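You operate a simulated robot arm through the tools that you are given. There is no shell and no other tool.

The job below is to be done with a simulated two-armed robot. You get a single attempt, and the scene is never put back.

Task
Pick up the drive labelled "FRI" from the top of the long bench with one hand, pass it to the other hand and put it on the top of the plug bench.
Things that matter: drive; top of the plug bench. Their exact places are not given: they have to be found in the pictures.

Only the result counts: the job must be done as asked and must still hold three seconds after the hand-in. Knocking over, shifting, dropping, spilling or breaking anything else fails it.

Robot
Two 6-joint arms with two-finger grippers on one trunk, on a base that moves. Base frame: it is fixed to the floor where the robot stands at the start and does not move with it; the origin is under the middle of the robot, x ahead of it, y to its left, z up. Lengths are in cm, angles in degrees, forces in N, time in s.
The left shoulder is at the start at [6, 14.3, 82.5], the right one opposite. With the tool pointing down near the work surface each hand reaches from about 18 to 70 cm from the robot's upright axis, wherever it stands, measured 20 degrees to its own side. Places, roughly: drive [-100, -125, 100]; top of the plug bench [260, 50, 80]. Payload 2.45 kg a hand.
The TCP of each hand is the grasp point between the finger pads, 2.6 cm short of the fingertips. In the tool frame z runs along the fingers and y along their closing line. The gripper opens to 9.6 cm; its body begins 6.9 cm behind the TCP.
Orientation is told as [roll, pitch, yaw] about the base's x, y, z axes, in that order, counted from this pose: with the fingers straight down and closing along the base's y, the tool's x points along the base's -x, its y along +y and its z along -z.

Tools
- The arms move only by the tool servo_tool. It takes "left_commands", "right_commands" or both (then of equal length, played together; a hand with none holds still); each is a list of rows, each a list of 7 numbers: the shift along the tool's x, y, z in units of 100 mm (1.0 is 100 mm), then the turn, a rotation vector about the tool's x, y, z in units of 90 degrees (1.0 is 90 degrees), then the gripper command, from -1 (fully open) to 1 (shut), values between in proportion. In form: [[tx, ty, tz, ax, ay, az, hand], ...]. A call has 1 to 20 rows; each row is the pose to reach, as a shift and turn from the pose commanded when the call began, along the tool's axes at that moment. A call with a number of a shift or a turn outside -1 to 1 is refused whole. A row lasts 0.2 s, in which the tool goes at most 5 cm and 8.6 degrees; a call with a longer step from one row to the next is refused whole, and so is a gripper value outside its range. A pose out of reach is approached as far as the arm can. The call stops where the force on the tool passes 40 N (or 10 N more than at its start, if that is more) or the arm is blocked; 0.2 s more then pass. Each finger travels about 7.99 cm/s and halts on what it meets, pressing with about 30 N; the grip force reading is that of the motor and also rises with nothing between the fingers. The clock runs only during rows and for 0.2 s after the last one: add rows that repeat a pose to give the fingers time. The reply holds the time, the measured pose of the TCP, the force on the tool along the base axes, the opening and the grip force, in the units named above and with some noise, with the torque about the TCP (base axes, N m) and any sound that the robot's microphone picked up.
- Cameras (640 x 400 px; columns grow to the right, rows downward): "scene" is now at [15.79, 0.13, 146.53]; the picture's right is [0.03, -1.00, 0.00], its down [-0.57, -0.02, -0.82] and it looks along [0.82, 0.03, -0.57] (base axes); focal length 257 px, centre (320, 200). "left" rides on the left gripper at [8.2, -0.3, -9.8] in its tool frame; the picture's right is [0.04, 1.00, 0.00], its down [-0.73, 0.03, -0.68] and it looks along [-0.68, 0.03, 0.73] (tool axes); focal length 256 px, centre (320, 200). "right" rides on the right gripper at [8.2, 0.3, -9.8] in its tool frame; the picture's right is [-0.04, 1.00, 0.00], its down [-0.73, -0.03, -0.68] and it looks along [-0.68, -0.03, 0.73] (tool axes); focal length 256 px, centre (320, 200).
- capture(camera): a new picture of that camera. No time passes.
- slide_trunk(by): slides the trunk up (or, below 0, down) by that many cm; the arms and the scene camera ride with it, the base frame stays. It gives what a move gives, with no picture.
- steer(legs): drives the robot by 1 to 6 legs, each [ahead, turn to the left] in cm and degrees, along the robot's own axes; the way and the turn of a leg run together, so that a leg with both is an arc; at most 150 cm and 180 degrees a leg. The arms and the cameras ride along, it lands a little off, and it stops where it bumps. It gives what a move gives.
- turn_head(pan, tilt): turns the head with the scene camera to pan (to the left, within 86 degrees either way) and tilt (down, from -29 to 69), counted from straight ahead of the robot. It gives what a move gives.
- probe_pixels(camera, pixels): there is no depth. For up to 12 entries [column, row, z] of the newest picture of that camera ("zoom" is the newest enlarged one), the place [x, y] in the base frame at which the ray of that pixel passes the height z, good to about 0.3 cm, but the place of the scene camera against the robot may be out by one fixed shift of up to 2.5 cm in any direction. No time passes.
- enlarge(camera, box): a new picture of the part [left, top, right, bottom] of that camera's present view, enlarged. No time passes.
- hand_in(): hands the job in; it is judged then, once.

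Leave the grippers open and the arms clear of the work at the hand-in unless told otherwise.

The tools are called after "Call:" by a JSON object that holds its "name" and its "arguments". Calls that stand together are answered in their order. servo_tool: Moves the arms, as the interface text tells. Its arguments: {"type":"object","properties":{"left_commands":{"type":"array"},"right_commands":{"type":"array"}},"required":[]} The other tools are called the same way: slide_trunk (by) moves the trunk up or down; steer (legs) drives the base; turn_head (pan, tilt) turns the head that bears the scene camera; capture (camera) takes a picture; probe_pixels (camera, pixels) gives the place at which the rays of pixels pass given heights; enlarge (camera, box) takes an enlarged picture of a part of a camera's view; hand_in () hands the job in.

At the start:

```text
clock: 0.0
left_ee_pos: [39.04, 20.05, 115.74]
left_ee_rot: [-0.1, 0.0, -0.4]
left_ft_force: [1.0, -0.8, -0.2]
left_ft_torque: [0.01, 0.01, -0.02]
left_grip_width: 9.61
left_finger_force: 0.1
right_ee_pos: [45.94, -21.3, 105.21]
right_ee_rot: [-0.1, 0.0, -0.4]
right_ft_force: [0.2, 0.2, -0.6]
right_ft_torque: [-0.02, -0.02, -0.01]
right_grip_width: 9.6
right_finger_force: 0.0
trunk travel left (down, up): [-45.0, 14.0]
robot x, y, heading: [-0.07, -0.11, 0.1]
head pan, tilt (commanded): [1.9, 34.8]
```

scene: 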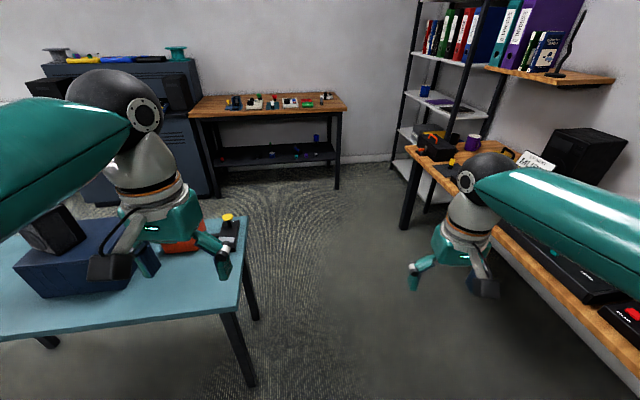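
right: 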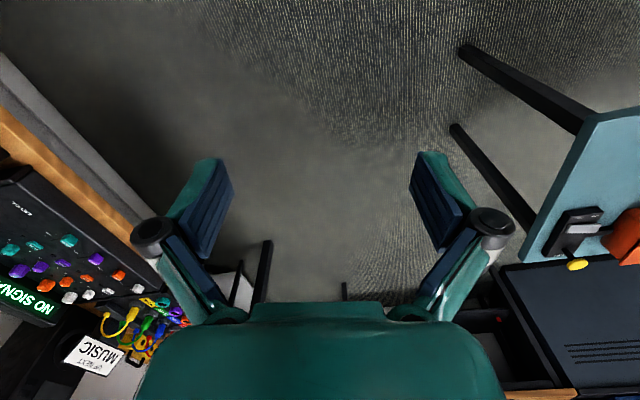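
left: 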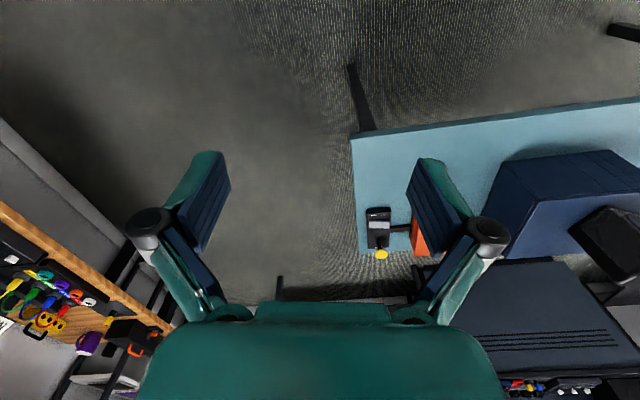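

The scene picture shows a wooden bench far ahead at about (270,105), probably the plug bench, and a long bench along the right wall. The drive should be behind me on the right, near [-100, -125, 100]. I'll pan the head right to look at the long bench.

Call:
{"name": "turn_head", "arguments": {"pan": -80, "tilt": 25}}

Call:
{"name": "capture", "arguments": {"camera": "scene"}}

```text
clock: 1.6
left_ee_pos: [38.98, 20.09, 115.8]
left_ee_rot: [0.0, 0.0, -0.4]
left_ft_force: [-0.2, 0.4, -0.2]
left_ft_torque: [0.0, -0.02, 0.03]
left_grip_width: 9.6
left_finger_force: 0.1
right_ee_pos: [45.84, -21.36, 105.36]
right_ee_rot: [0.0, 0.0, -0.5]
right_ft_force: [0.2, 0.8, -0.2]
right_ft_torque: [-0.01, 0.01, 0.01]
right_grip_width: 9.57
right_finger_force: 0.0
trunk travel left (down, up): [-45.0, 14.0]
robot x, y, heading: [-0.13, -0.31, 0.2]
head pan, tilt (commanded): [-80.0, 25.0]
```

```text
taken
```

scene: 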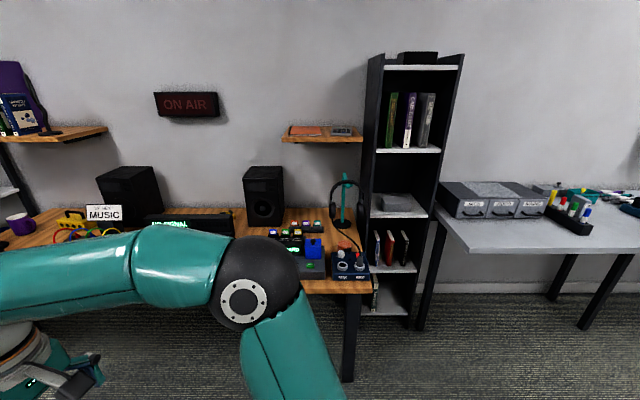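

There is a wooden media bench, a shelf tower and a grey bench at the right edge of the picture (560,230). The drive is probably on the grey bench. I'll zoom in on it and probe a few pixels for position.

Call:
{"name": "enlarge", "arguments": {"camera": "scene", "box": [420, 150, 640, 290]}}

Call:
{"name": "probe_pixels", "arguments": {"camera": "scene", "pixels": [[460, 250, 90], [640, 250, 90], [560, 210, 95], [320, 270, 80], [350, 380, 0], [420, 325, 0], [585, 328, 0]]}}

```text
2.86 times, centred on (530, 220) of scene
```

zoom: 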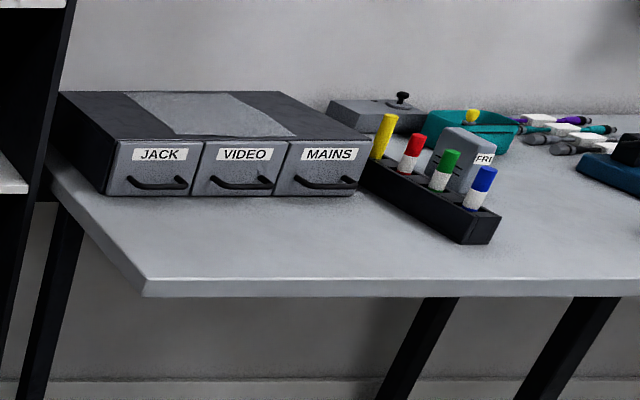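

```text
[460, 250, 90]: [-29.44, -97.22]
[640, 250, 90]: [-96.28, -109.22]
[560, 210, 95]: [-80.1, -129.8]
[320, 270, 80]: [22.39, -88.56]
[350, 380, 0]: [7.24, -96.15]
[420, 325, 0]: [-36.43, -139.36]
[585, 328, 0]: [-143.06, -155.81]
```

The zoomed view shows a grey drive labelled "FR…" standing behind the pen rack on the grey bench. Before turning the base I'll check for obstacles on my left and close by.

Call:
{"name": "turn_head", "arguments": {"pan": 60, "tilt": 50}}

Call:
{"name": "capture", "arguments": {"camera": "scene"}}

Call:
{"name": "probe_pixels", "arguments": {"camera": "scene", "pixels": [[320, 200, 75], [320, 350, 75], [100, 300, 0], [320, 300, 0]]}}

```text
clock: 3.8
left_ee_pos: [39.09, 20.03, 115.88]
left_ee_rot: [-0.1, 0.0, -0.3]
left_ft_force: [-0.2, -0.9, 0.1]
left_ft_torque: [0.0, -0.04, 0.01]
left_grip_width: 9.6
left_finger_force: 0.0
right_ee_pos: [45.8, -21.31, 105.26]
right_ee_rot: [0.0, 0.0, -0.4]
right_ft_force: [0.5, -0.3, 0.1]
right_ft_torque: [-0.02, -0.01, -0.02]
right_grip_width: 9.6
right_finger_force: 0.1
trunk travel left (down, up): [-45.0, 14.0]
robot x, y, heading: [0.19, 0.15, 0.1]
head pan, tilt (commanded): [60.0, 50.0]
```

```text
taken
```

scene: 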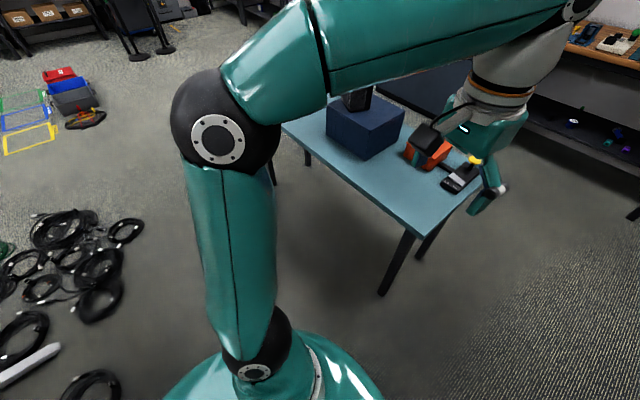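

```text
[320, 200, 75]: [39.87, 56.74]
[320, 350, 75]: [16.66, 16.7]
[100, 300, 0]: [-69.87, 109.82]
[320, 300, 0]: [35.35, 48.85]
```

There are coiled cables on the floor at left-behind (80,250), (90,385), which I must not drive over. I'll probe their places along with the blue table's near corner.

Call:
{"name": "probe_pixels", "arguments": {"camera": "scene", "pixels": [[100, 240, 0], [145, 230, 0], [120, 310, 0], [60, 345, 0], [120, 385, 0], [90, 370, 0], [380, 293, 0], [412, 236, 70], [480, 185, 70], [280, 123, 70], [275, 183, 0]]}}

Call:
{"name": "turn_head", "arguments": {"pan": 86, "tilt": 45}}

Call:
{"name": "capture", "arguments": {"camera": "scene"}}

```text
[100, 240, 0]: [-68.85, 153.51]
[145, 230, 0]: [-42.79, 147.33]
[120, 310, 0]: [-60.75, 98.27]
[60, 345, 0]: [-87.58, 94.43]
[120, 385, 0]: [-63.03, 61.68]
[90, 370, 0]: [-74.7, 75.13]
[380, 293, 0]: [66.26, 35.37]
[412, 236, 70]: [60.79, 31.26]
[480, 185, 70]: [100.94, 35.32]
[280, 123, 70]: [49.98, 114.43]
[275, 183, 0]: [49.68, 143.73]
```

```text
clock: 4.7
left_ee_pos: [39.0, 20.11, 115.69]
left_ee_rot: [-0.1, 0.0, -0.4]
left_ft_force: [-1.4, 0.3, -1.1]
left_ft_torque: [-0.02, 0.0, -0.02]
left_grip_width: 9.59
left_finger_force: 0.0
right_ee_pos: [45.75, -21.34, 105.18]
right_ee_rot: [0.0, -0.1, -0.4]
right_ft_force: [0.8, 0.1, -0.3]
right_ft_torque: [0.0, -0.02, 0.02]
right_grip_width: 9.58
right_finger_force: 0.0
trunk travel left (down, up): [-45.0, 14.0]
robot x, y, heading: [-0.08, 0.16, 0.1]
head pan, tilt (commanded): [85.9, 45.0]
```

```text
taken
```

scene: 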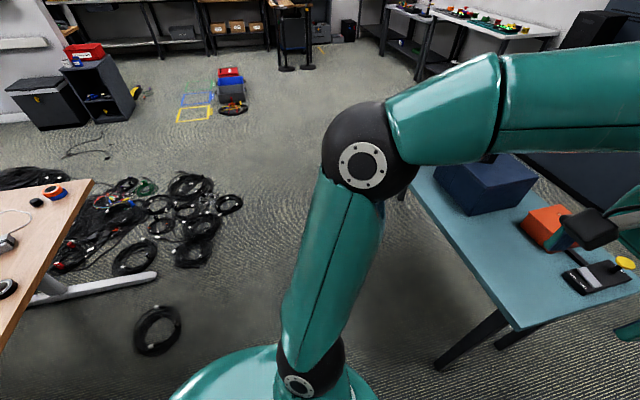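

There is a table behind-left with its edge near (60,270), and cables under and beside it. I'll probe those edges.

Call:
{"name": "probe_pixels", "arguments": {"camera": "scene", "pixels": [[92, 182, 75], [5, 340, 75], [155, 275, 0], [158, 330, 0], [240, 200, 0], [180, 310, 0], [135, 350, 0]]}}

Call:
{"name": "turn_head", "arguments": {"pan": -86, "tilt": 55}}

Call:
{"name": "capture", "arguments": {"camera": "scene"}}

```text
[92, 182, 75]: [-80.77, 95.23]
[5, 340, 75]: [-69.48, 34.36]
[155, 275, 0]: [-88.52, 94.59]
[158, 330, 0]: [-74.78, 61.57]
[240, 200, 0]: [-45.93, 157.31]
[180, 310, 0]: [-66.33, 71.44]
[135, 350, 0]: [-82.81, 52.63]
```

```text
clock: 7.3
left_ee_pos: [39.07, 20.08, 115.84]
left_ee_rot: [0.0, 0.0, -0.4]
left_ft_force: [0.0, -0.7, -0.6]
left_ft_torque: [0.03, -0.02, 0.0]
left_grip_width: 9.6
left_finger_force: 0.1
right_ee_pos: [45.91, -21.41, 105.28]
right_ee_rot: [0.1, 0.0, -0.4]
right_ft_force: [0.0, 0.3, -0.3]
right_ft_torque: [0.01, -0.01, 0.0]
right_grip_width: 9.57
right_finger_force: 0.0
trunk travel left (down, up): [-45.0, 14.0]
robot x, y, heading: [-0.18, 0.23, -0.2]
head pan, tilt (commanded): [-85.9, 55.0]
```

```text
taken
```

scene: 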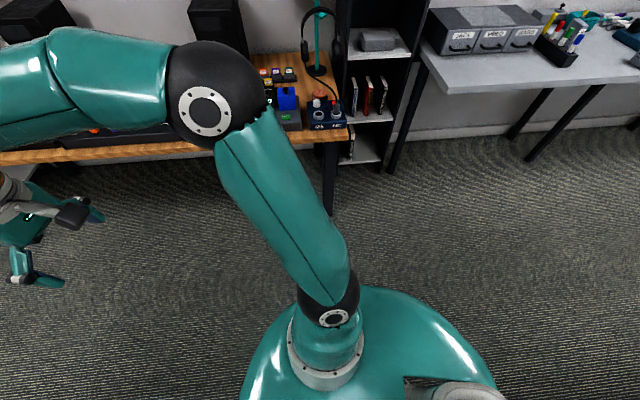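

The floor on my right and right-behind is clear, and the grey bench front edge is at about (560,110). I'll turn in place 100° to the right to face the bench side.

Call:
{"name": "steer", "arguments": {"legs": [[0, -100]]}}

Call:
{"name": "turn_head", "arguments": {"pan": -40, "tilt": 25}}

Call:
{"name": "capture", "arguments": {"camera": "scene"}}

```text
clock: 11.4
left_ee_pos: [24.7, -36.99, 115.85]
left_ee_rot: [0.0, 0.1, -83.4]
left_ft_force: [-0.7, -0.6, 0.9]
left_ft_torque: [0.06, -0.02, 0.01]
left_grip_width: 9.6
left_finger_force: 0.1
right_ee_pos: [-15.54, -48.77, 105.19]
right_ee_rot: [0.1, 0.2, -83.5]
right_ft_force: [-0.5, -0.4, -0.6]
right_ft_torque: [-0.01, -0.05, -0.02]
right_grip_width: 9.63
right_finger_force: 0.1
trunk travel left (down, up): [-45.0, 14.0]
robot x, y, heading: [5.32, 0.42, -85.0]
head pan, tilt (commanded): [-85.9, 55.0]
stopped in leg 1: the robot was blocked; the commanded pose is now the measured one
```

```text
clock: 12.5
left_ee_pos: [25.1, -36.83, 115.84]
left_ee_rot: [0.0, -0.1, -83.3]
left_ft_force: [-0.5, -0.2, -0.4]
left_ft_torque: [0.01, 0.02, 0.03]
left_grip_width: 9.6
left_finger_force: 0.0
right_ee_pos: [-15.36, -48.65, 105.34]
right_ee_rot: [0.0, -0.1, -83.4]
right_ft_force: [0.0, 0.7, -0.1]
right_ft_torque: [-0.03, -0.03, 0.0]
right_grip_width: 9.6
right_finger_force: 0.0
trunk travel left (down, up): [-45.0, 14.0]
robot x, y, heading: [5.28, 0.28, -84.7]
head pan, tilt (commanded): [-40.0, 25.0]
```

```text
taken
```

scene: 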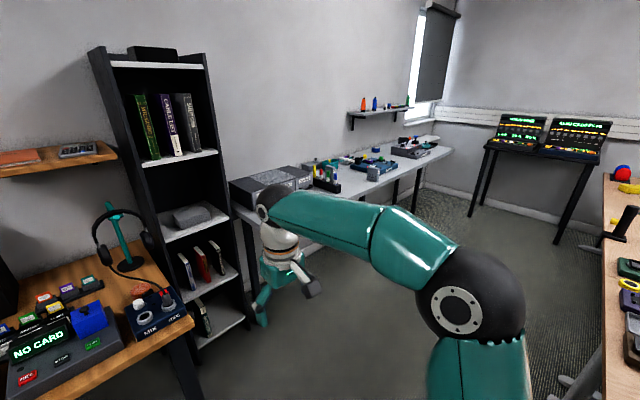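

The turn was blocked at heading −85 and the base shifted 5 cm in +x. I need to find out what touched, so I'll look down on the right.

Call:
{"name": "turn_head", "arguments": {"pan": -86, "tilt": 50}}

Call:
{"name": "capture", "arguments": {"camera": "scene"}}

Call:
{"name": "probe_pixels", "arguments": {"camera": "scene", "pixels": [[320, 200, 0], [320, 350, 0], [320, 200, 75], [500, 300, 75]]}}

Call:
{"name": "turn_head", "arguments": {"pan": 0, "tilt": 60}}

Call:
{"name": "capture", "arguments": {"camera": "scene"}}

Call:
{"name": "turn_head", "arguments": {"pan": 86, "tilt": 50}}

Call:
{"name": "capture", "arguments": {"camera": "scene"}}

```text
clock: 13.6
left_ee_pos: [24.99, -36.95, 115.9]
left_ee_rot: [0.0, -0.1, -83.4]
left_ft_force: [0.0, 0.2, 0.7]
left_ft_torque: [0.01, 0.01, -0.02]
left_grip_width: 9.58
left_finger_force: 0.0
right_ee_pos: [-15.39, -48.69, 105.4]
right_ee_rot: [0.1, 0.1, -83.4]
right_ft_force: [0.6, -0.1, -0.2]
right_ft_torque: [0.0, -0.01, 0.0]
right_grip_width: 9.59
right_finger_force: 0.1
trunk travel left (down, up): [-45.0, 14.0]
robot x, y, heading: [5.59, 0.56, -85.1]
head pan, tilt (commanded): [-85.9, 50.0]
```

```text
taken
```

scene: 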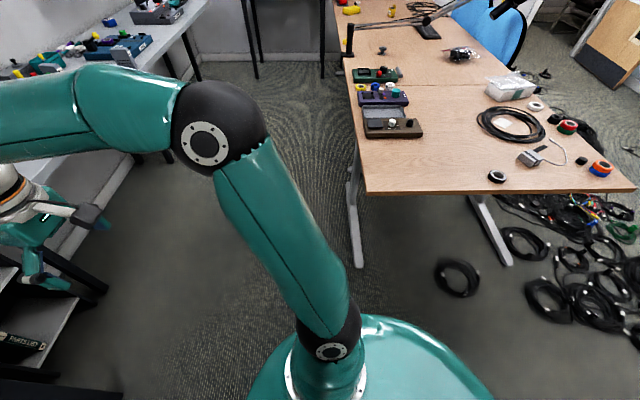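

```text
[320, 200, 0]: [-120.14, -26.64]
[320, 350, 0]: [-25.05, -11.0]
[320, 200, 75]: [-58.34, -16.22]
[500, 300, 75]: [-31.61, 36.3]
```

```text
clock: 15.2
left_ee_pos: [24.94, -36.92, 115.94]
left_ee_rot: [0.0, -0.1, -83.4]
left_ft_force: [-0.1, -0.1, 0.1]
left_ft_torque: [0.03, 0.01, -0.01]
left_grip_width: 9.6
left_finger_force: 0.1
right_ee_pos: [-15.36, -48.72, 105.39]
right_ee_rot: [0.0, 0.1, -83.4]
right_ft_force: [0.2, -0.8, -0.1]
right_ft_torque: [0.02, -0.01, 0.02]
right_grip_width: 9.59
right_finger_force: 0.0
trunk travel left (down, up): [-45.0, 14.0]
robot x, y, heading: [5.38, 0.16, -84.8]
head pan, tilt (commanded): [0.0, 60.0]
```

```text
taken
```

scene: 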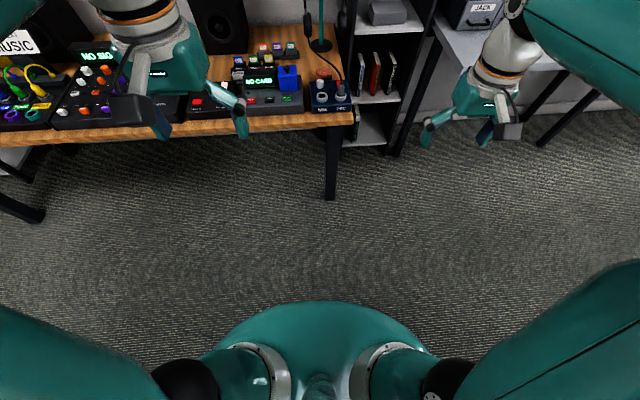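

```text
clock: 16.8
left_ee_pos: [25.06, -36.81, 116.01]
left_ee_rot: [0.0, -0.1, -83.5]
left_ft_force: [0.7, 0.0, -1.6]
left_ft_torque: [-0.01, 0.02, 0.0]
left_grip_width: 9.59
left_finger_force: 0.0
right_ee_pos: [-15.41, -48.48, 105.36]
right_ee_rot: [-0.1, 0.0, -83.4]
right_ft_force: [-0.4, -0.2, -0.4]
right_ft_torque: [-0.01, 0.0, -0.02]
right_grip_width: 9.58
right_finger_force: 0.0
trunk travel left (down, up): [-45.0, 14.0]
robot x, y, heading: [5.56, 0.75, -84.9]
head pan, tilt (commanded): [85.9, 50.0]
```

```text
taken
```

scene: 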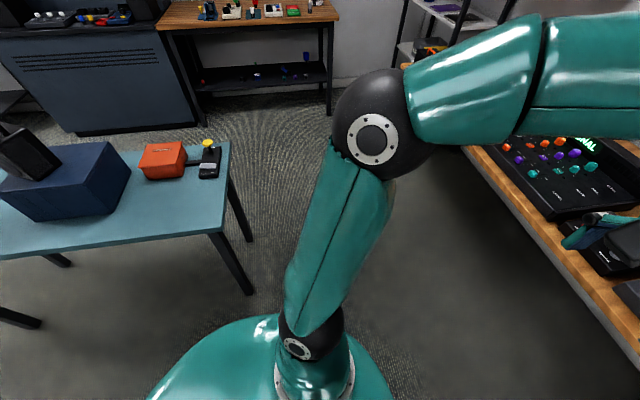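

Nothing visible is touching around me. The reported robot pose (5.4, 0.3, −85) and the hand poses, which imply (0.2, −0.5, −83), disagree. I'll probe known landmarks again to see where I really am: the blue table leg foot at (248,293) and its corners at (220,232) and (230,143).

Call:
{"name": "probe_pixels", "arguments": {"camera": "scene", "pixels": [[248, 293, 0], [220, 232, 70], [230, 143, 70], [250, 241, 0], [330, 115, 0]]}}

Call:
{"name": "turn_head", "arguments": {"pan": 0, "tilt": 50}}

Call:
{"name": "capture", "arguments": {"camera": "scene"}}

```text
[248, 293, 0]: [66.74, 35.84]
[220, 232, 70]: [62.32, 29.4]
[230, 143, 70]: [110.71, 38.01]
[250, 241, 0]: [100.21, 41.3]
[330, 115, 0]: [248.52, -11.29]
```

```text
clock: 18.4
left_ee_pos: [24.96, -36.87, 115.93]
left_ee_rot: [-0.1, -0.1, -83.4]
left_ft_force: [0.4, -0.3, -0.6]
left_ft_torque: [0.05, 0.0, 0.01]
left_grip_width: 9.6
left_finger_force: 0.0
right_ee_pos: [-15.41, -48.49, 105.41]
right_ee_rot: [0.0, -0.1, -83.4]
right_ft_force: [0.2, 0.9, 0.2]
right_ft_torque: [-0.03, -0.01, 0.01]
right_grip_width: 9.59
right_finger_force: 0.1
trunk travel left (down, up): [-45.0, 14.0]
robot x, y, heading: [5.34, 0.08, -84.8]
head pan, tilt (commanded): [0.0, 50.0]
```

```text
taken
```

scene: 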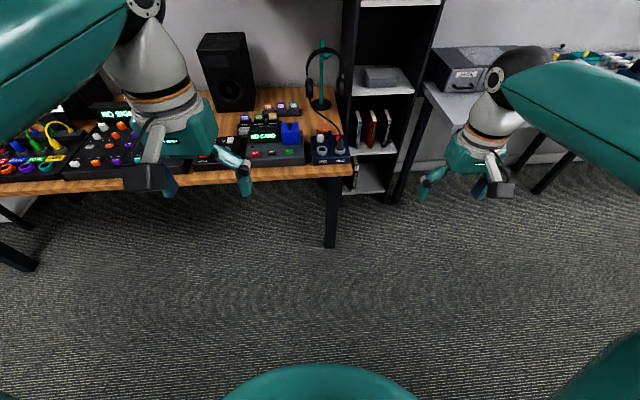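

The landmarks agree with the first measurements (66.3,35.4 against 66.7,35.8), so the probes are reliable. I'll probe one ray at several heights up to the camera's own height to find the true camera and base position.

Call:
{"name": "probe_pixels", "arguments": {"camera": "scene", "pixels": [[320, 200, 0], [320, 200, 75], [320, 200, 140], [330, 247, 0], [100, 200, 140], [600, 300, 140]]}}

```text
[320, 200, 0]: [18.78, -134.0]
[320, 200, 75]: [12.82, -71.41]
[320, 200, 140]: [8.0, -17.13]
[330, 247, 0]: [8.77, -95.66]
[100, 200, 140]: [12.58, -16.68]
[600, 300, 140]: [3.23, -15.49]
```

The camera ray confirms the base is near (5.5, 0.5) at heading −85. Next I'll look right again and probe the wooden table's near edge and leg feet, and the grey bench edge, to plan a safe lane.

Call:
{"name": "turn_head", "arguments": {"pan": -80, "tilt": 35}}

Call:
{"name": "capture", "arguments": {"camera": "scene"}}

Call:
{"name": "probe_pixels", "arguments": {"camera": "scene", "pixels": [[320, 200, 0], [320, 200, 75], [320, 200, 140], [320, 350, 0]]}}

```text
clock: 20.0
left_ee_pos: [24.99, -37.0, 115.83]
left_ee_rot: [0.0, -0.1, -83.4]
left_ft_force: [0.5, 0.3, 0.1]
left_ft_torque: [-0.04, -0.01, -0.02]
left_grip_width: 9.58
left_finger_force: 0.0
right_ee_pos: [-15.35, -48.54, 105.43]
right_ee_rot: [0.1, 0.0, -83.5]
right_ft_force: [0.7, 0.5, -0.3]
right_ft_torque: [0.01, 0.01, 0.01]
right_grip_width: 9.61
right_finger_force: 0.0
trunk travel left (down, up): [-45.0, 14.0]
robot x, y, heading: [5.5, 0.2, -84.5]
head pan, tilt (commanded): [-80.0, 35.0]
```

```text
taken
```

scene: 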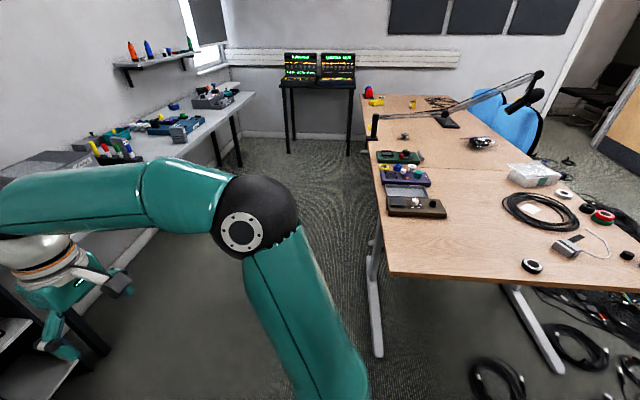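

```text
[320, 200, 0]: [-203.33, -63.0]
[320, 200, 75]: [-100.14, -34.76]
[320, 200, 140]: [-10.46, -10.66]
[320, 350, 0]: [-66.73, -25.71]
```

I see the wooden table's near corner at about (388,277), its aisle edge going up to (362,95), and a leg foot at (376,356). The grey bench's front edge runs to (255,95). I'll probe them.

Call:
{"name": "probe_pixels", "arguments": {"camera": "scene", "pixels": [[388, 277, 75], [380, 220, 75], [362, 95, 75], [376, 356, 0], [254, 95, 90], [240, 167, 0], [219, 165, 0], [105, 352, 0], [560, 372, 0], [175, 150, 90], [185, 143, 90]]}}

Call:
{"name": "enlarge", "arguments": {"camera": "scene", "box": [40, 70, 280, 220]}}

```text
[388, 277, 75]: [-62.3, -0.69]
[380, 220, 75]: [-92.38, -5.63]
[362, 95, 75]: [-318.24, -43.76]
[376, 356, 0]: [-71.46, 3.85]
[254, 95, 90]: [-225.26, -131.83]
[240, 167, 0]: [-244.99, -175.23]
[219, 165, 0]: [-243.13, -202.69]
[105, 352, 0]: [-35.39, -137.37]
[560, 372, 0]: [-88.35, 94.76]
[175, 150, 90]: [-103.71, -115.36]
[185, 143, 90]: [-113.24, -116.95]
```

```text
2.67 times, centred on (160, 145) of scene
```

zoom: 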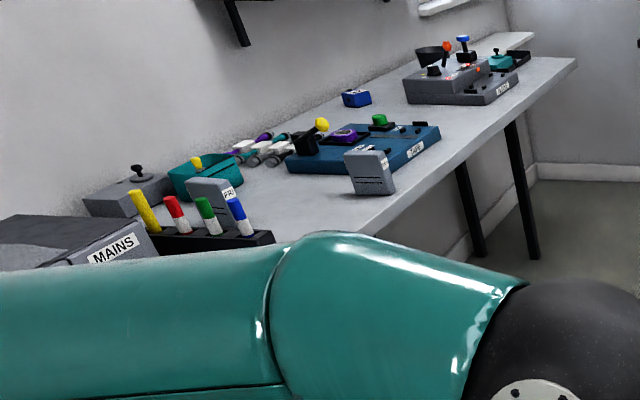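

The room is tilted about 10° against the base frame: the bench edge runs from about (−29,−97) to (−225,−132), and the wooden table's corner is at (−62,−1). The drive labelled FRI stands behind the pen rack, at zoom (210,195). I'll raise the trunk to keep the hands above the bench items, then try a modest further right turn.

Call:
{"name": "slide_trunk", "arguments": {"by": 13}}

Call:
{"name": "steer", "arguments": {"legs": [[0, -20]]}}

```text
clock: 21.5
left_ee_pos: [24.91, -36.82, 128.9]
left_ee_rot: [0.1, 0.0, -83.4]
left_ft_force: [-0.7, 0.2, 0.9]
left_ft_torque: [-0.01, 0.01, -0.01]
left_grip_width: 9.61
left_finger_force: 0.0
right_ee_pos: [-15.37, -48.7, 118.36]
right_ee_rot: [0.0, 0.0, -83.5]
right_ft_force: [-0.1, -0.3, 0.3]
right_ft_torque: [0.0, 0.02, -0.01]
right_grip_width: 9.62
right_finger_force: 0.1
trunk travel left (down, up): [-58.0, 1.0]
robot x, y, heading: [5.63, 0.34, -85.0]
head pan, tilt (commanded): [-80.0, 35.0]
```

```text
clock: 23.1
left_ee_pos: [11.13, -40.91, 128.85]
left_ee_rot: [0.1, -0.2, -103.3]
left_ft_force: [-0.2, -0.7, -0.3]
left_ft_torque: [0.01, -0.03, 0.01]
left_grip_width: 9.6
left_finger_force: 0.1
right_ee_pos: [-31.02, -38.23, 118.36]
right_ee_rot: [0.0, 0.0, -103.5]
right_ft_force: [0.1, -0.1, 0.2]
right_ft_torque: [0.02, -0.01, -0.01]
right_grip_width: 9.61
right_finger_force: 0.1
trunk travel left (down, up): [-58.0, 1.0]
robot x, y, heading: [6.75, 0.26, -104.7]
head pan, tilt (commanded): [-80.0, 35.0]
```

This turn went through with no block: heading −104.7 and robot at (6.75, 0.3). Next I'll turn 22° more to the right and drive 45 cm into the aisle, keeping clear of the wooden table corner.

Call:
{"name": "steer", "arguments": {"legs": [[0, -22], [25, 0], [20, 0]]}}

Call:
{"name": "turn_head", "arguments": {"pan": -20, "tilt": 40}}

Call:
{"name": "capture", "arguments": {"camera": "scene"}}

```text
clock: 27.5
left_ee_pos: [-31.76, -75.68, 128.78]
left_ee_rot: [0.0, 0.0, -125.5]
left_ft_force: [0.1, -0.2, 0.3]
left_ft_torque: [0.03, -0.03, 0.0]
left_grip_width: 9.6
left_finger_force: 0.1
right_ee_pos: [-69.52, -57.31, 118.37]
right_ee_rot: [0.1, 0.1, -125.7]
right_ft_force: [-0.5, -1.0, 0.4]
right_ft_torque: [0.01, -0.04, -0.01]
right_grip_width: 9.61
right_finger_force: 0.1
trunk travel left (down, up): [-58.0, 1.0]
robot x, y, heading: [-20.16, -35.42, -127.1]
head pan, tilt (commanded): [-80.0, 35.0]
```

```text
clock: 28.8
left_ee_pos: [-31.66, -75.48, 129.01]
left_ee_rot: [0.0, 0.0, -125.5]
left_ft_force: [0.0, 0.2, -0.8]
left_ft_torque: [0.01, 0.0, 0.01]
left_grip_width: 9.61
left_finger_force: 0.0
right_ee_pos: [-69.49, -57.17, 118.53]
right_ee_rot: [0.0, -0.1, -125.6]
right_ft_force: [0.0, -0.3, -0.1]
right_ft_torque: [0.02, -0.03, 0.03]
right_grip_width: 9.61
right_finger_force: 0.1
trunk travel left (down, up): [-58.0, 1.0]
robot x, y, heading: [-20.41, -35.63, -126.5]
head pan, tilt (commanded): [-20.0, 40.0]
```

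```text
taken
```

scene: 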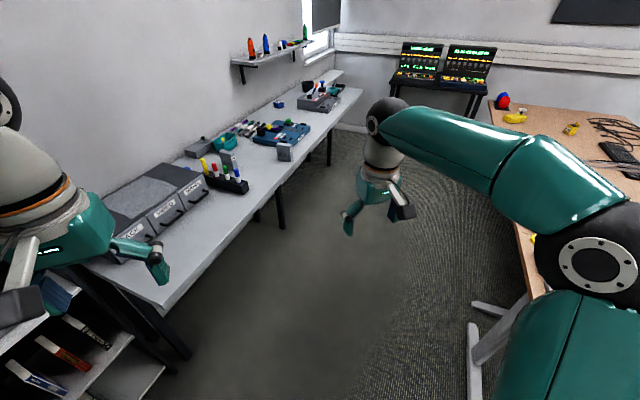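

I'm now at (−20, −36) facing into the aisle. The long bench is on my left front and the FRI drive is near (228,160). I'll zoom in on it to see its setting.

Call:
{"name": "enlarge", "arguments": {"camera": "scene", "box": [180, 80, 360, 192]}}

Call:
{"name": "probe_pixels", "arguments": {"camera": "scene", "pixels": [[160, 305, 90], [330, 105, 90], [228, 165, 92], [285, 160, 90], [245, 190, 90], [470, 330, 0], [190, 355, 0], [283, 225, 0]]}}

```text
3.56 times, centred on (270, 136) of scene
```

zoom: 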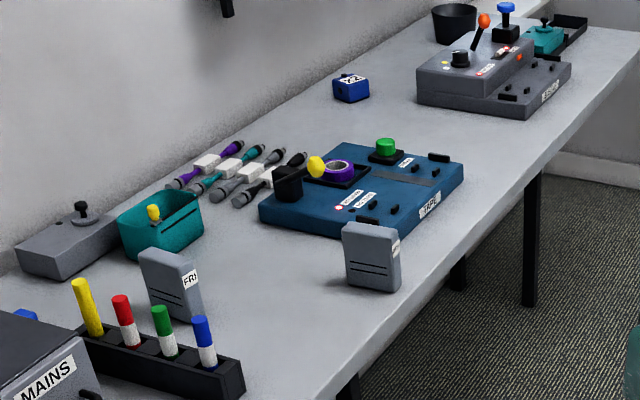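

```text
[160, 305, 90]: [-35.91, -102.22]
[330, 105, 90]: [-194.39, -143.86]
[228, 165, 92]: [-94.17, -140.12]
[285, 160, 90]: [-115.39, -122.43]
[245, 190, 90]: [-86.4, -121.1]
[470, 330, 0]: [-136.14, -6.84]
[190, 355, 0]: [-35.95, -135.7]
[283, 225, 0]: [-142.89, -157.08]
```

The FRI drive is upright behind the pen rack, and a second, similar drive stands nearer the bench edge with an unread label. Triangulating the bench corner from two views puts the bench top near z≈83. I'll turn toward heading −163 and drive along the aisle to about (−107, −62).

Call:
{"name": "steer", "arguments": {"legs": [[0, -18], [0, -18], [45, 0], [43, 0]]}}

Call:
{"name": "turn_head", "arguments": {"pan": 70, "tilt": 40}}

Call:
{"name": "capture", "arguments": {"camera": "scene"}}

```text
clock: 35.9
left_ee_pos: [-135.58, -87.56, 128.98]
left_ee_rot: [0.0, 0.0, -161.2]
left_ft_force: [0.1, -0.7, -0.2]
left_ft_torque: [0.0, 0.02, 0.03]
left_grip_width: 9.59
left_finger_force: 0.0
right_ee_pos: [-155.57, -50.58, 118.41]
right_ee_rot: [0.1, 0.0, -161.4]
right_ft_force: [-0.1, 0.0, -0.1]
right_ft_torque: [0.03, -0.01, 0.03]
right_grip_width: 9.61
right_finger_force: 0.1
trunk travel left (down, up): [-58.0, 1.0]
robot x, y, heading: [-103.06, -61.35, -162.5]
head pan, tilt (commanded): [-20.0, 40.0]
```

```text
clock: 37.6
left_ee_pos: [-135.59, -87.53, 129.04]
left_ee_rot: [0.0, 0.1, -161.3]
left_ft_force: [0.4, -0.2, 1.1]
left_ft_torque: [-0.01, 0.02, 0.02]
left_grip_width: 9.59
left_finger_force: 0.0
right_ee_pos: [-155.68, -50.56, 118.6]
right_ee_rot: [0.0, 0.0, -161.3]
right_ft_force: [0.2, 0.6, 0.2]
right_ft_torque: [0.03, 0.02, -0.01]
right_grip_width: 9.62
right_finger_force: 0.0
trunk travel left (down, up): [-58.0, 1.0]
robot x, y, heading: [-103.26, -61.83, -162.4]
head pan, tilt (commanded): [70.0, 40.0]
```

```text
taken
```

scene: 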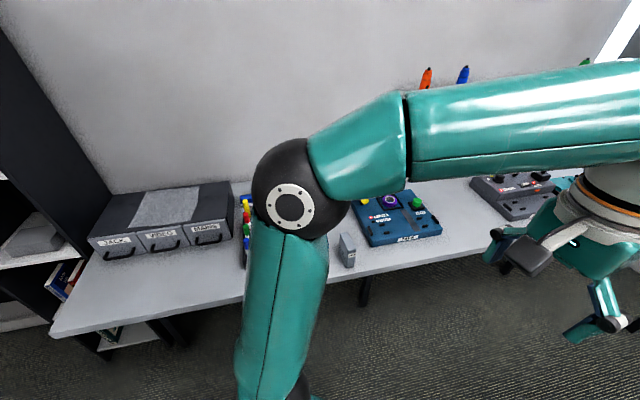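

My elbow hides the drive from here. The hands are at z≥118, well above the bench items, so I'll turn left 82° to face the bench squarely.

Call:
{"name": "steer", "arguments": {"legs": [[0, 28], [0, 27], [0, 27]]}}

Call:
{"name": "turn_head", "arguments": {"pan": 0, "tilt": 38}}

Call:
{"name": "capture", "arguments": {"camera": "scene"}}

Call:
{"name": "capture", "arguments": {"camera": "right"}}

Call:
{"name": "capture", "arguments": {"camera": "left"}}

```text
clock: 42.4
left_ee_pos: [-83.1, -98.8, 129.1]
left_ee_rot: [-0.2, 0.0, -82.0]
left_ft_force: [0.7, 1.2, -0.5]
left_ft_torque: [-0.01, 0.09, -0.01]
left_grip_width: 9.6
left_finger_force: 0.0
right_ee_pos: [-123.26, -111.61, 118.67]
right_ee_rot: [-0.1, 0.0, -82.2]
right_ft_force: [0.8, -0.4, 0.1]
right_ft_torque: [-0.01, 0.03, 0.07]
right_grip_width: 9.61
right_finger_force: 0.0
trunk travel left (down, up): [-58.0, 1.0]
robot x, y, heading: [-108.6, -62.45, -81.6]
head pan, tilt (commanded): [70.0, 40.0]
stopped in leg 3: the robot was blocked; the commanded pose is now the measured one
```

```text
clock: 43.8
left_ee_pos: [-83.49, -98.75, 129.12]
left_ee_rot: [0.0, 0.0, -81.9]
left_ft_force: [0.0, 0.4, 0.1]
left_ft_torque: [0.0, 0.01, 0.02]
left_grip_width: 9.61
left_finger_force: 0.2
right_ee_pos: [-123.63, -111.53, 118.72]
right_ee_rot: [0.0, -0.1, -82.3]
right_ft_force: [-0.4, 0.2, 0.3]
right_ft_torque: [-0.01, 0.0, 0.0]
right_grip_width: 9.61
right_finger_force: 0.1
trunk travel left (down, up): [-58.0, 1.0]
robot x, y, heading: [-108.42, -62.44, -81.5]
head pan, tilt (commanded): [0.0, 38.0]
```

```text
taken
```

scene: 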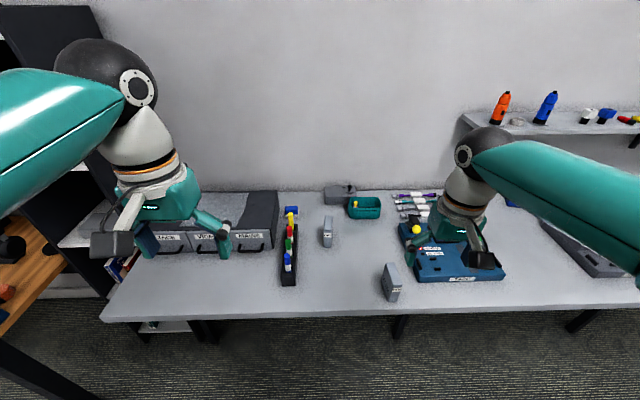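

```text
taken
```

right: 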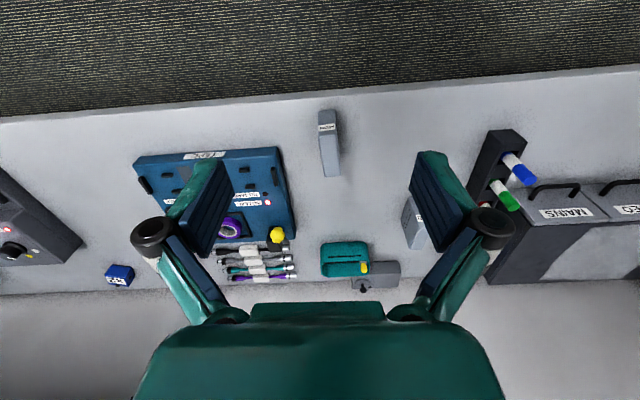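

```text
taken
```

left: 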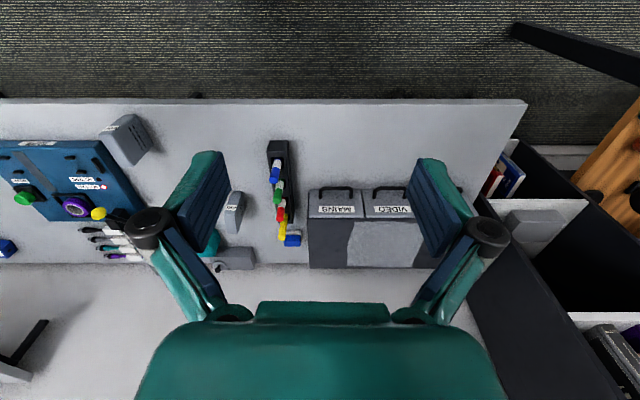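

The turn stopped at heading −81.5 as the base drifted, close to what I wanted. I now face the bench: the drive behind the rack is at (327,232) and the other one at (391,283). I'll zoom in to read the labels.

Call:
{"name": "enlarge", "arguments": {"camera": "scene", "box": [260, 170, 430, 310]}}

Call:
{"name": "enlarge", "arguments": {"camera": "left", "box": [90, 90, 310, 290]}}

Call:
{"name": "enlarge", "arguments": {"camera": "right", "box": [290, 90, 560, 290]}}

```text
2.86 times, centred on (345, 240) of scene
```

zoom: 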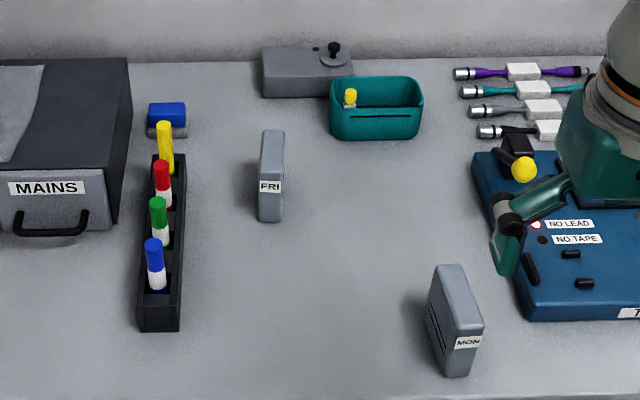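

```text
2.00 times, centred on (200, 190) of left
```

zoom: 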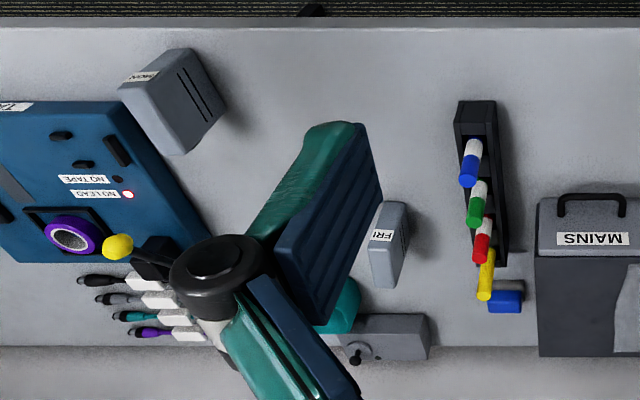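

```text
2.00 times, centred on (425, 190) of right
```

zoom: 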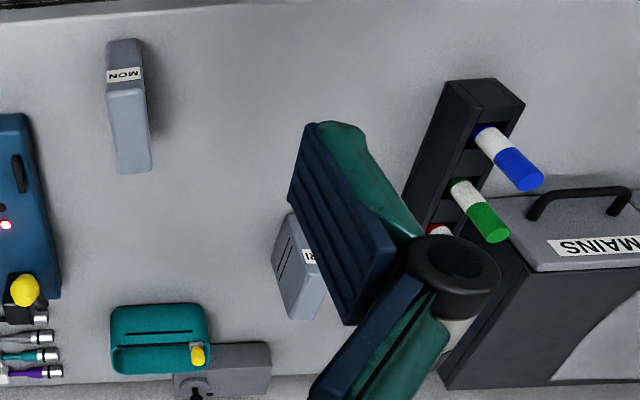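

The labels read FRI on the drive at (327,232) and MON on the other, so the target is confirmed. It stands upright, thin side across my view with the label on its near end. I'll zoom in closely with both arm cameras for measuring.

Call:
{"name": "enlarge", "arguments": {"camera": "left", "box": [190, 175, 270, 245]}}

Call:
{"name": "probe_pixels", "arguments": {"camera": "left", "pixels": [[238.5, 191.5, 80], [238.5, 191.5, 83], [238.5, 191.5, 86], [233.5, 212.5, 88], [233.5, 212.5, 92], [232.5, 231.5, 92], [300, 102, 80], [300, 102, 85], [526, 103, 80], [526, 103, 85]]}}

Call:
{"name": "probe_pixels", "arguments": {"camera": "scene", "pixels": [[102, 322, 80], [102, 322, 85], [300, 315, 80], [300, 315, 85], [331, 247, 80], [331, 247, 83], [331, 247, 86]]}}

```text
5.71 times, centred on (230, 210) of left
```

zoom: 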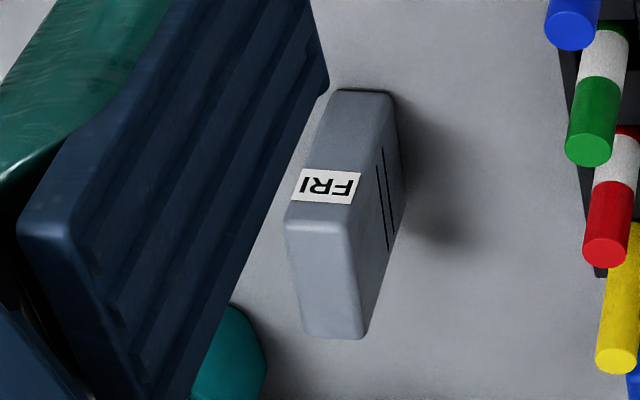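

```text
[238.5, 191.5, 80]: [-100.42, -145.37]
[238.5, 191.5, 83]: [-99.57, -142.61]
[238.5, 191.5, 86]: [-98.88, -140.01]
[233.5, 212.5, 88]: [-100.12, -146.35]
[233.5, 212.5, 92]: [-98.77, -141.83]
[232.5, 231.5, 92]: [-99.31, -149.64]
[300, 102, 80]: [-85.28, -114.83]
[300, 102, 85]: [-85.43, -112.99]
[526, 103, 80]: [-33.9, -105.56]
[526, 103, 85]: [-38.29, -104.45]
```

```text
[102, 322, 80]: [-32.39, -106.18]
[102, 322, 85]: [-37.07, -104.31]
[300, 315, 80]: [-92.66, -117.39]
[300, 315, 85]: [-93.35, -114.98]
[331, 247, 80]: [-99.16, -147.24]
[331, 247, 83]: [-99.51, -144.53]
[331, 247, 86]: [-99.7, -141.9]
```

Now a tight zoom in the right camera for triangulating the same points.

Call:
{"name": "enlarge", "arguments": {"camera": "right", "box": [385, 185, 465, 255]}}

```text
5.71 times, centred on (425, 220) of right
```

zoom: 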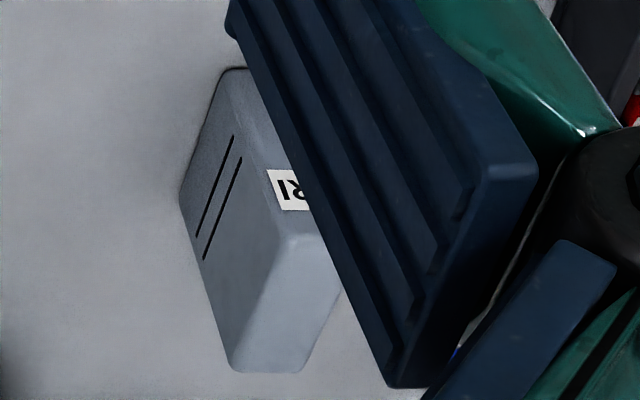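

I'll triangulate the label's I-side corners: the left camera sees them at (224.75,210) and (227,204.75), the right camera at (418.5,221.75) and (415.7,214.75).

Call:
{"name": "probe_pixels", "arguments": {"camera": "left", "pixels": [[224.75, 210, 84], [224.75, 210, 94], [227, 204.75, 84], [227, 204.75, 94], [235, 214.5, 84], [235, 214.5, 94]]}}

Call:
{"name": "probe_pixels", "arguments": {"camera": "right", "pixels": [[418.5, 221.75, 84], [418.5, 221.75, 94], [415.7, 214.75, 84], [415.7, 214.75, 94]]}}

```text
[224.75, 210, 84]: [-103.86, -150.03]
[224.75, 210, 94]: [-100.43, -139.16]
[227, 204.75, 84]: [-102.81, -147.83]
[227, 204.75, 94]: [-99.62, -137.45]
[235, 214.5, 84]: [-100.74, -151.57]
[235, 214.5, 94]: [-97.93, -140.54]
```

```text
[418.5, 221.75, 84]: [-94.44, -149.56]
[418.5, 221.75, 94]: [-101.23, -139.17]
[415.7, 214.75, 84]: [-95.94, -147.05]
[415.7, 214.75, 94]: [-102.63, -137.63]
```

The label triangulates very well: its top corner is at (−100.7, −140.0, 93.2) and its bottom corner at z≈91. Now I'll do the drive's near-bottom and far-top corners, to get the bench height and the drive's length.

Call:
{"name": "probe_pixels", "arguments": {"camera": "left", "pixels": [[232.3, 191.1, 80], [232.3, 191.1, 90], [226.85, 233.1, 84], [226.85, 233.1, 94], [237.9, 233.6, 84], [237.9, 233.6, 94], [242.3, 191.1, 84]]}}

Call:
{"name": "probe_pixels", "arguments": {"camera": "right", "pixels": [[408.9, 197.6, 80], [408.9, 197.6, 90], [409.8, 249.75, 84], [409.8, 249.75, 94], [422, 249.75, 94], [400.5, 219.5, 84]]}}

```text
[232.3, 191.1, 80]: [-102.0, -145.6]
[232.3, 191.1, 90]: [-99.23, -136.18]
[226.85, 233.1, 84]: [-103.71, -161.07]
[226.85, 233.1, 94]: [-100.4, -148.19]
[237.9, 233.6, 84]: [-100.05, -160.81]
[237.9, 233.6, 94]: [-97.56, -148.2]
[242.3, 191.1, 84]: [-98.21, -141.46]
```

```text
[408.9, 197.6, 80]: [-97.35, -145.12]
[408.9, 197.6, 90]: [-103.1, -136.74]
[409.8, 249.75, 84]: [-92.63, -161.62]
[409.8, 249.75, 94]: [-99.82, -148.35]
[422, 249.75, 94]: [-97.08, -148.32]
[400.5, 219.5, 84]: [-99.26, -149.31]
```

The triangulation gives the bench top at z≈85.3. The drive is 2.8 thick × 7.3 deep × 9.4 high, centred at about (−99.0, −143.9) with its top at z≈94.7. It is 82 cm ahead of me, so I'll drive forward 21 cm to bring it in reach. The hands stay well above everything.

Call:
{"name": "steer", "arguments": {"legs": [[11, 0], [10, 0]]}}

Call:
{"name": "capture", "arguments": {"camera": "scene"}}

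Call:
{"name": "capture", "arguments": {"camera": "right"}}

Call:
{"name": "capture", "arguments": {"camera": "left"}}

```text
clock: 45.8
left_ee_pos: [-80.45, -119.63, 129.07]
left_ee_rot: [-0.1, 0.1, -82.1]
left_ft_force: [0.3, 0.1, 0.3]
left_ft_torque: [0.06, -0.01, 0.03]
left_grip_width: 9.6
left_finger_force: 0.1
right_ee_pos: [-120.53, -132.4, 118.67]
right_ee_rot: [0.0, 0.0, -82.3]
right_ft_force: [-0.2, 0.2, -0.2]
right_ft_torque: [0.04, 0.04, 0.01]
right_grip_width: 9.58
right_finger_force: 0.1
trunk travel left (down, up): [-58.0, 1.0]
robot x, y, heading: [-105.32, -82.68, -81.4]
head pan, tilt (commanded): [0.0, 38.0]
```

```text
taken
```

scene: 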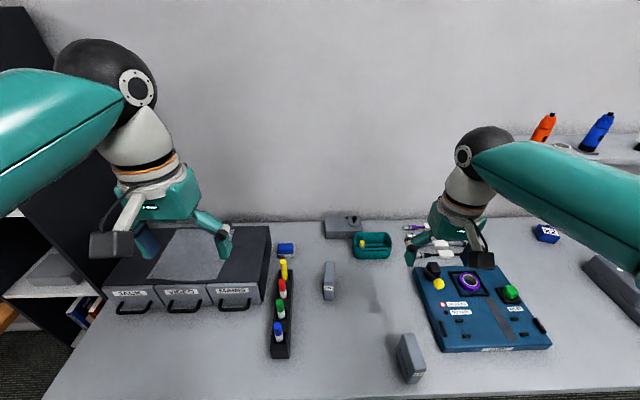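

```text
taken
```

right: 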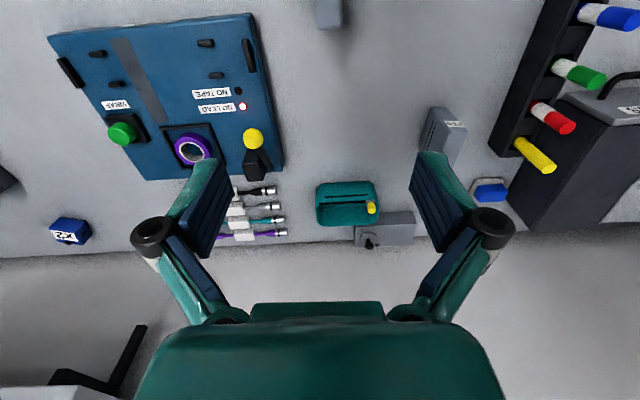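

```text
taken
```

left: 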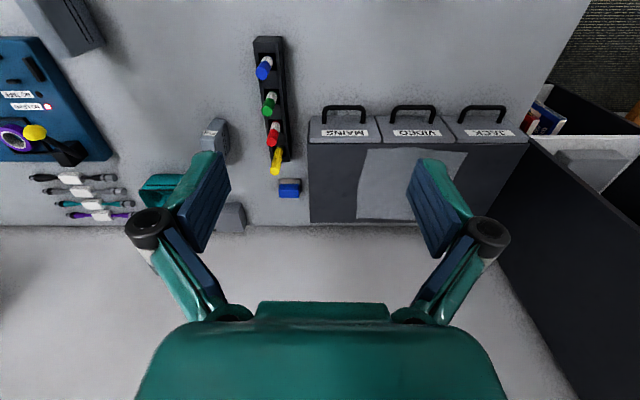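

The robot is now at (−105.3, −82.7) and the drive is in reach. I'll use the right hand for picking. First I'll draw the left hand back 10 cm toward me for room and move the right hand halfway across at a safe height.

Call:
{"name": "servo_tool", "arguments": {"right_commands": [[-0.2, 0.33, 0, 0, 0, 0, -1], [-0.42, 0.67, 0, 0, 0, 0, -1], [-0.63, 1.0, 0, 0, 0, 0, -1], [-0.63, 1.0, 0, 0, 0, 0, -1]], "left_commands": [[0.33, 0, 0, 0, 0, 0, -1], [0.67, 0, 0, 0, 0, 0, -1], [1.0, 0, 0, 0, 0, 0, -1], [1.0, 0, 0, 0, 0, 0, -1]]}}

```text
clock: 46.8
left_ee_pos: [-81.95, -109.59, 129.18]
left_ee_rot: [0.0, 0.0, -82.1]
left_ft_force: [0.4, -0.1, -0.3]
left_ft_torque: [-0.01, -0.04, 0.02]
left_grip_width: 9.6
left_finger_force: 0.1
right_ee_pos: [-109.74, -137.23, 118.77]
right_ee_rot: [0.1, 0.0, -82.4]
right_ft_force: [-0.3, 0.6, 0.5]
right_ft_torque: [0.03, -0.03, 0.01]
right_grip_width: 9.57
right_finger_force: 0.1
trunk travel left (down, up): [-58.0, 1.0]
robot x, y, heading: [-105.2, -82.9, -81.5]
head pan, tilt (commanded): [0.0, 38.0]
```

The hands moved cleanly. Next I'll bring the right hand over the drive at z≈112, turned to yaw −88.

Call:
{"name": "servo_tool", "arguments": {"right_commands": [[-0.164, 0.249, 0.17, 0, 0, 0.015, -1], [-0.328, 0.498, 0.34, 0, 0, 0.031, -1], [-0.491, 0.746, 0.51, 0, 0, 0.046, -1], [-0.655, 0.995, 0.68, 0, 0, 0.062, -1], [-0.655, 0.995, 0.68, 0, 0, 0.062, -1]]}}

Call:
{"name": "capture", "arguments": {"camera": "right"}}

Call:
{"name": "capture", "arguments": {"camera": "left"}}

Call:
{"name": "capture", "arguments": {"camera": "scene"}}

```text
clock: 48.0
left_ee_pos: [-81.79, -109.44, 129.19]
left_ee_rot: [-0.1, 0.0, -82.1]
left_ft_force: [0.9, 0.6, -0.2]
left_ft_torque: [0.0, -0.02, -0.02]
left_grip_width: 9.58
left_finger_force: 0.1
right_ee_pos: [-99.09, -142.34, 112.0]
right_ee_rot: [0.1, -0.1, -87.9]
right_ft_force: [-0.8, 0.4, 0.5]
right_ft_torque: [-0.05, 0.0, -0.01]
right_grip_width: 9.62
right_finger_force: 0.0
trunk travel left (down, up): [-58.0, 1.0]
robot x, y, heading: [-105.22, -83.26, -81.5]
head pan, tilt (commanded): [0.0, 38.0]
```

```text
taken
```

right: 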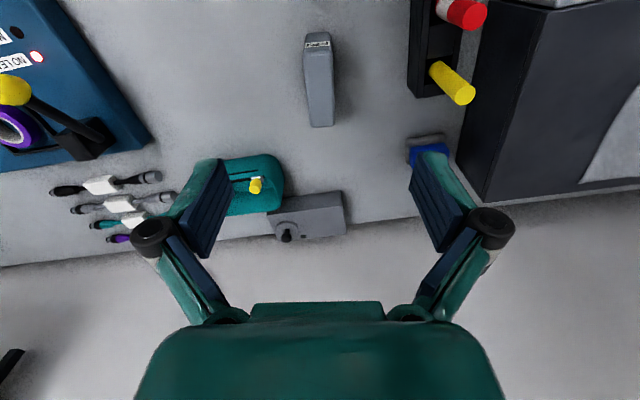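

```text
taken
```

left: 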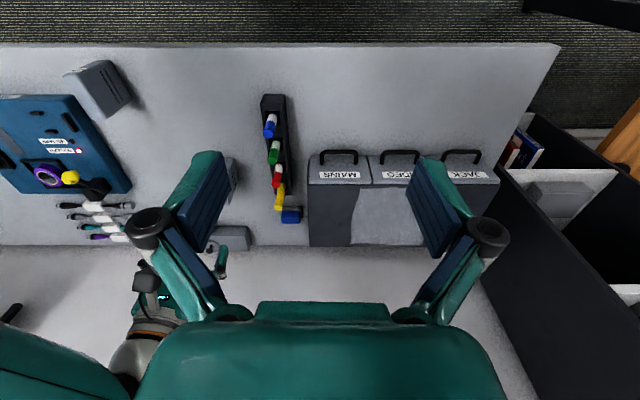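

```text
taken
```

scene: 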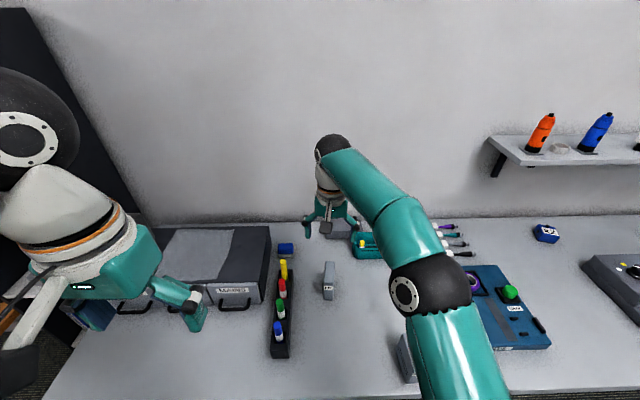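

The right camera shows the drive at (318,80). The TCP's vertical projection onto the drive top should be near (320,75), which lies on its top face. I'll zoom to verify the alignment and yaw.

Call:
{"name": "enlarge", "arguments": {"camera": "right", "box": [270, 20, 370, 140]}}

Call:
{"name": "probe_pixels", "arguments": {"camera": "right", "pixels": [[320, 75, 94.7], [312, 126, 94.7], [333, 124, 94.7], [303, 52, 94.7], [331, 52, 94.7], [306, 33, 85.4], [330, 33, 85.4]]}}

```text
3.33 times, centred on (320, 80) of right
```

zoom: 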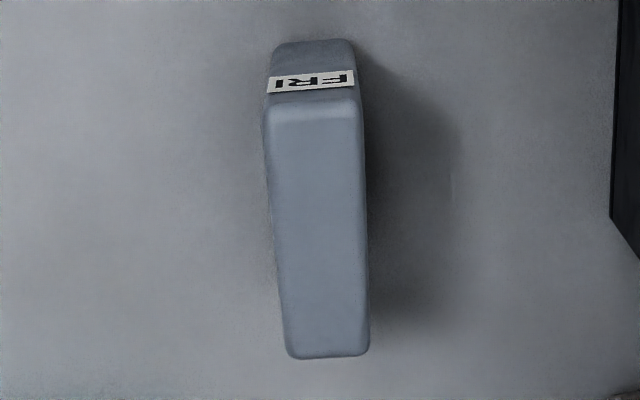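

```text
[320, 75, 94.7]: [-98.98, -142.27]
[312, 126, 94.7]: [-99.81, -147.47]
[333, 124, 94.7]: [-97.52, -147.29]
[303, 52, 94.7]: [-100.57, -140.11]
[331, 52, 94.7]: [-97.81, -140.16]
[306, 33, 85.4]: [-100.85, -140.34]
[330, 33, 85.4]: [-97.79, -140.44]
```

Top face corners probe at near (−100.6/−97.6, −140.1) and far (−100.0/−97.4, −147.5). The drive axis is therefore about −87°, and the TCP is centred across it within 0.1 cm. Before going down I'll check the yellow pen's height, at right (465,95) and left (280,203), for clearance of the gripper's left side.

Call:
{"name": "probe_pixels", "arguments": {"camera": "right", "pixels": [[465, 95, 90], [465, 95, 100], [480, 10, 90], [480, 10, 100], [408, 90, 86], [420, 130, 86]]}}

Call:
{"name": "enlarge", "arguments": {"camera": "left", "box": [230, 90, 330, 230]}}

Call:
{"name": "probe_pixels", "arguments": {"camera": "left", "pixels": [[279, 206, 90], [279, 206, 100], [276, 187, 90], [276, 187, 100]]}}

```text
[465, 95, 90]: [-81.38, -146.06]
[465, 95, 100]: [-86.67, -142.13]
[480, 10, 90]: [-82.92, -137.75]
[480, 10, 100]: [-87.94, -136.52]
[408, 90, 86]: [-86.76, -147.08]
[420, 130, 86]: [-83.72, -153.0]
```

```text
2.86 times, centred on (280, 160) of left
```

zoom: 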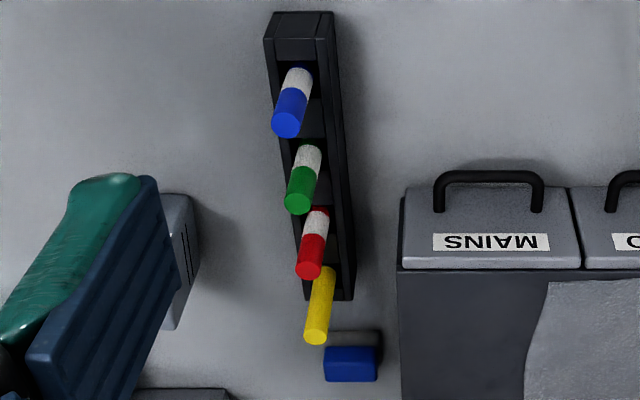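

```text
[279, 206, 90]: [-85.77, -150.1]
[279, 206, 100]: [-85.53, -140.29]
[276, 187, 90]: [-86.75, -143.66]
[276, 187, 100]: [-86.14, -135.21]
```

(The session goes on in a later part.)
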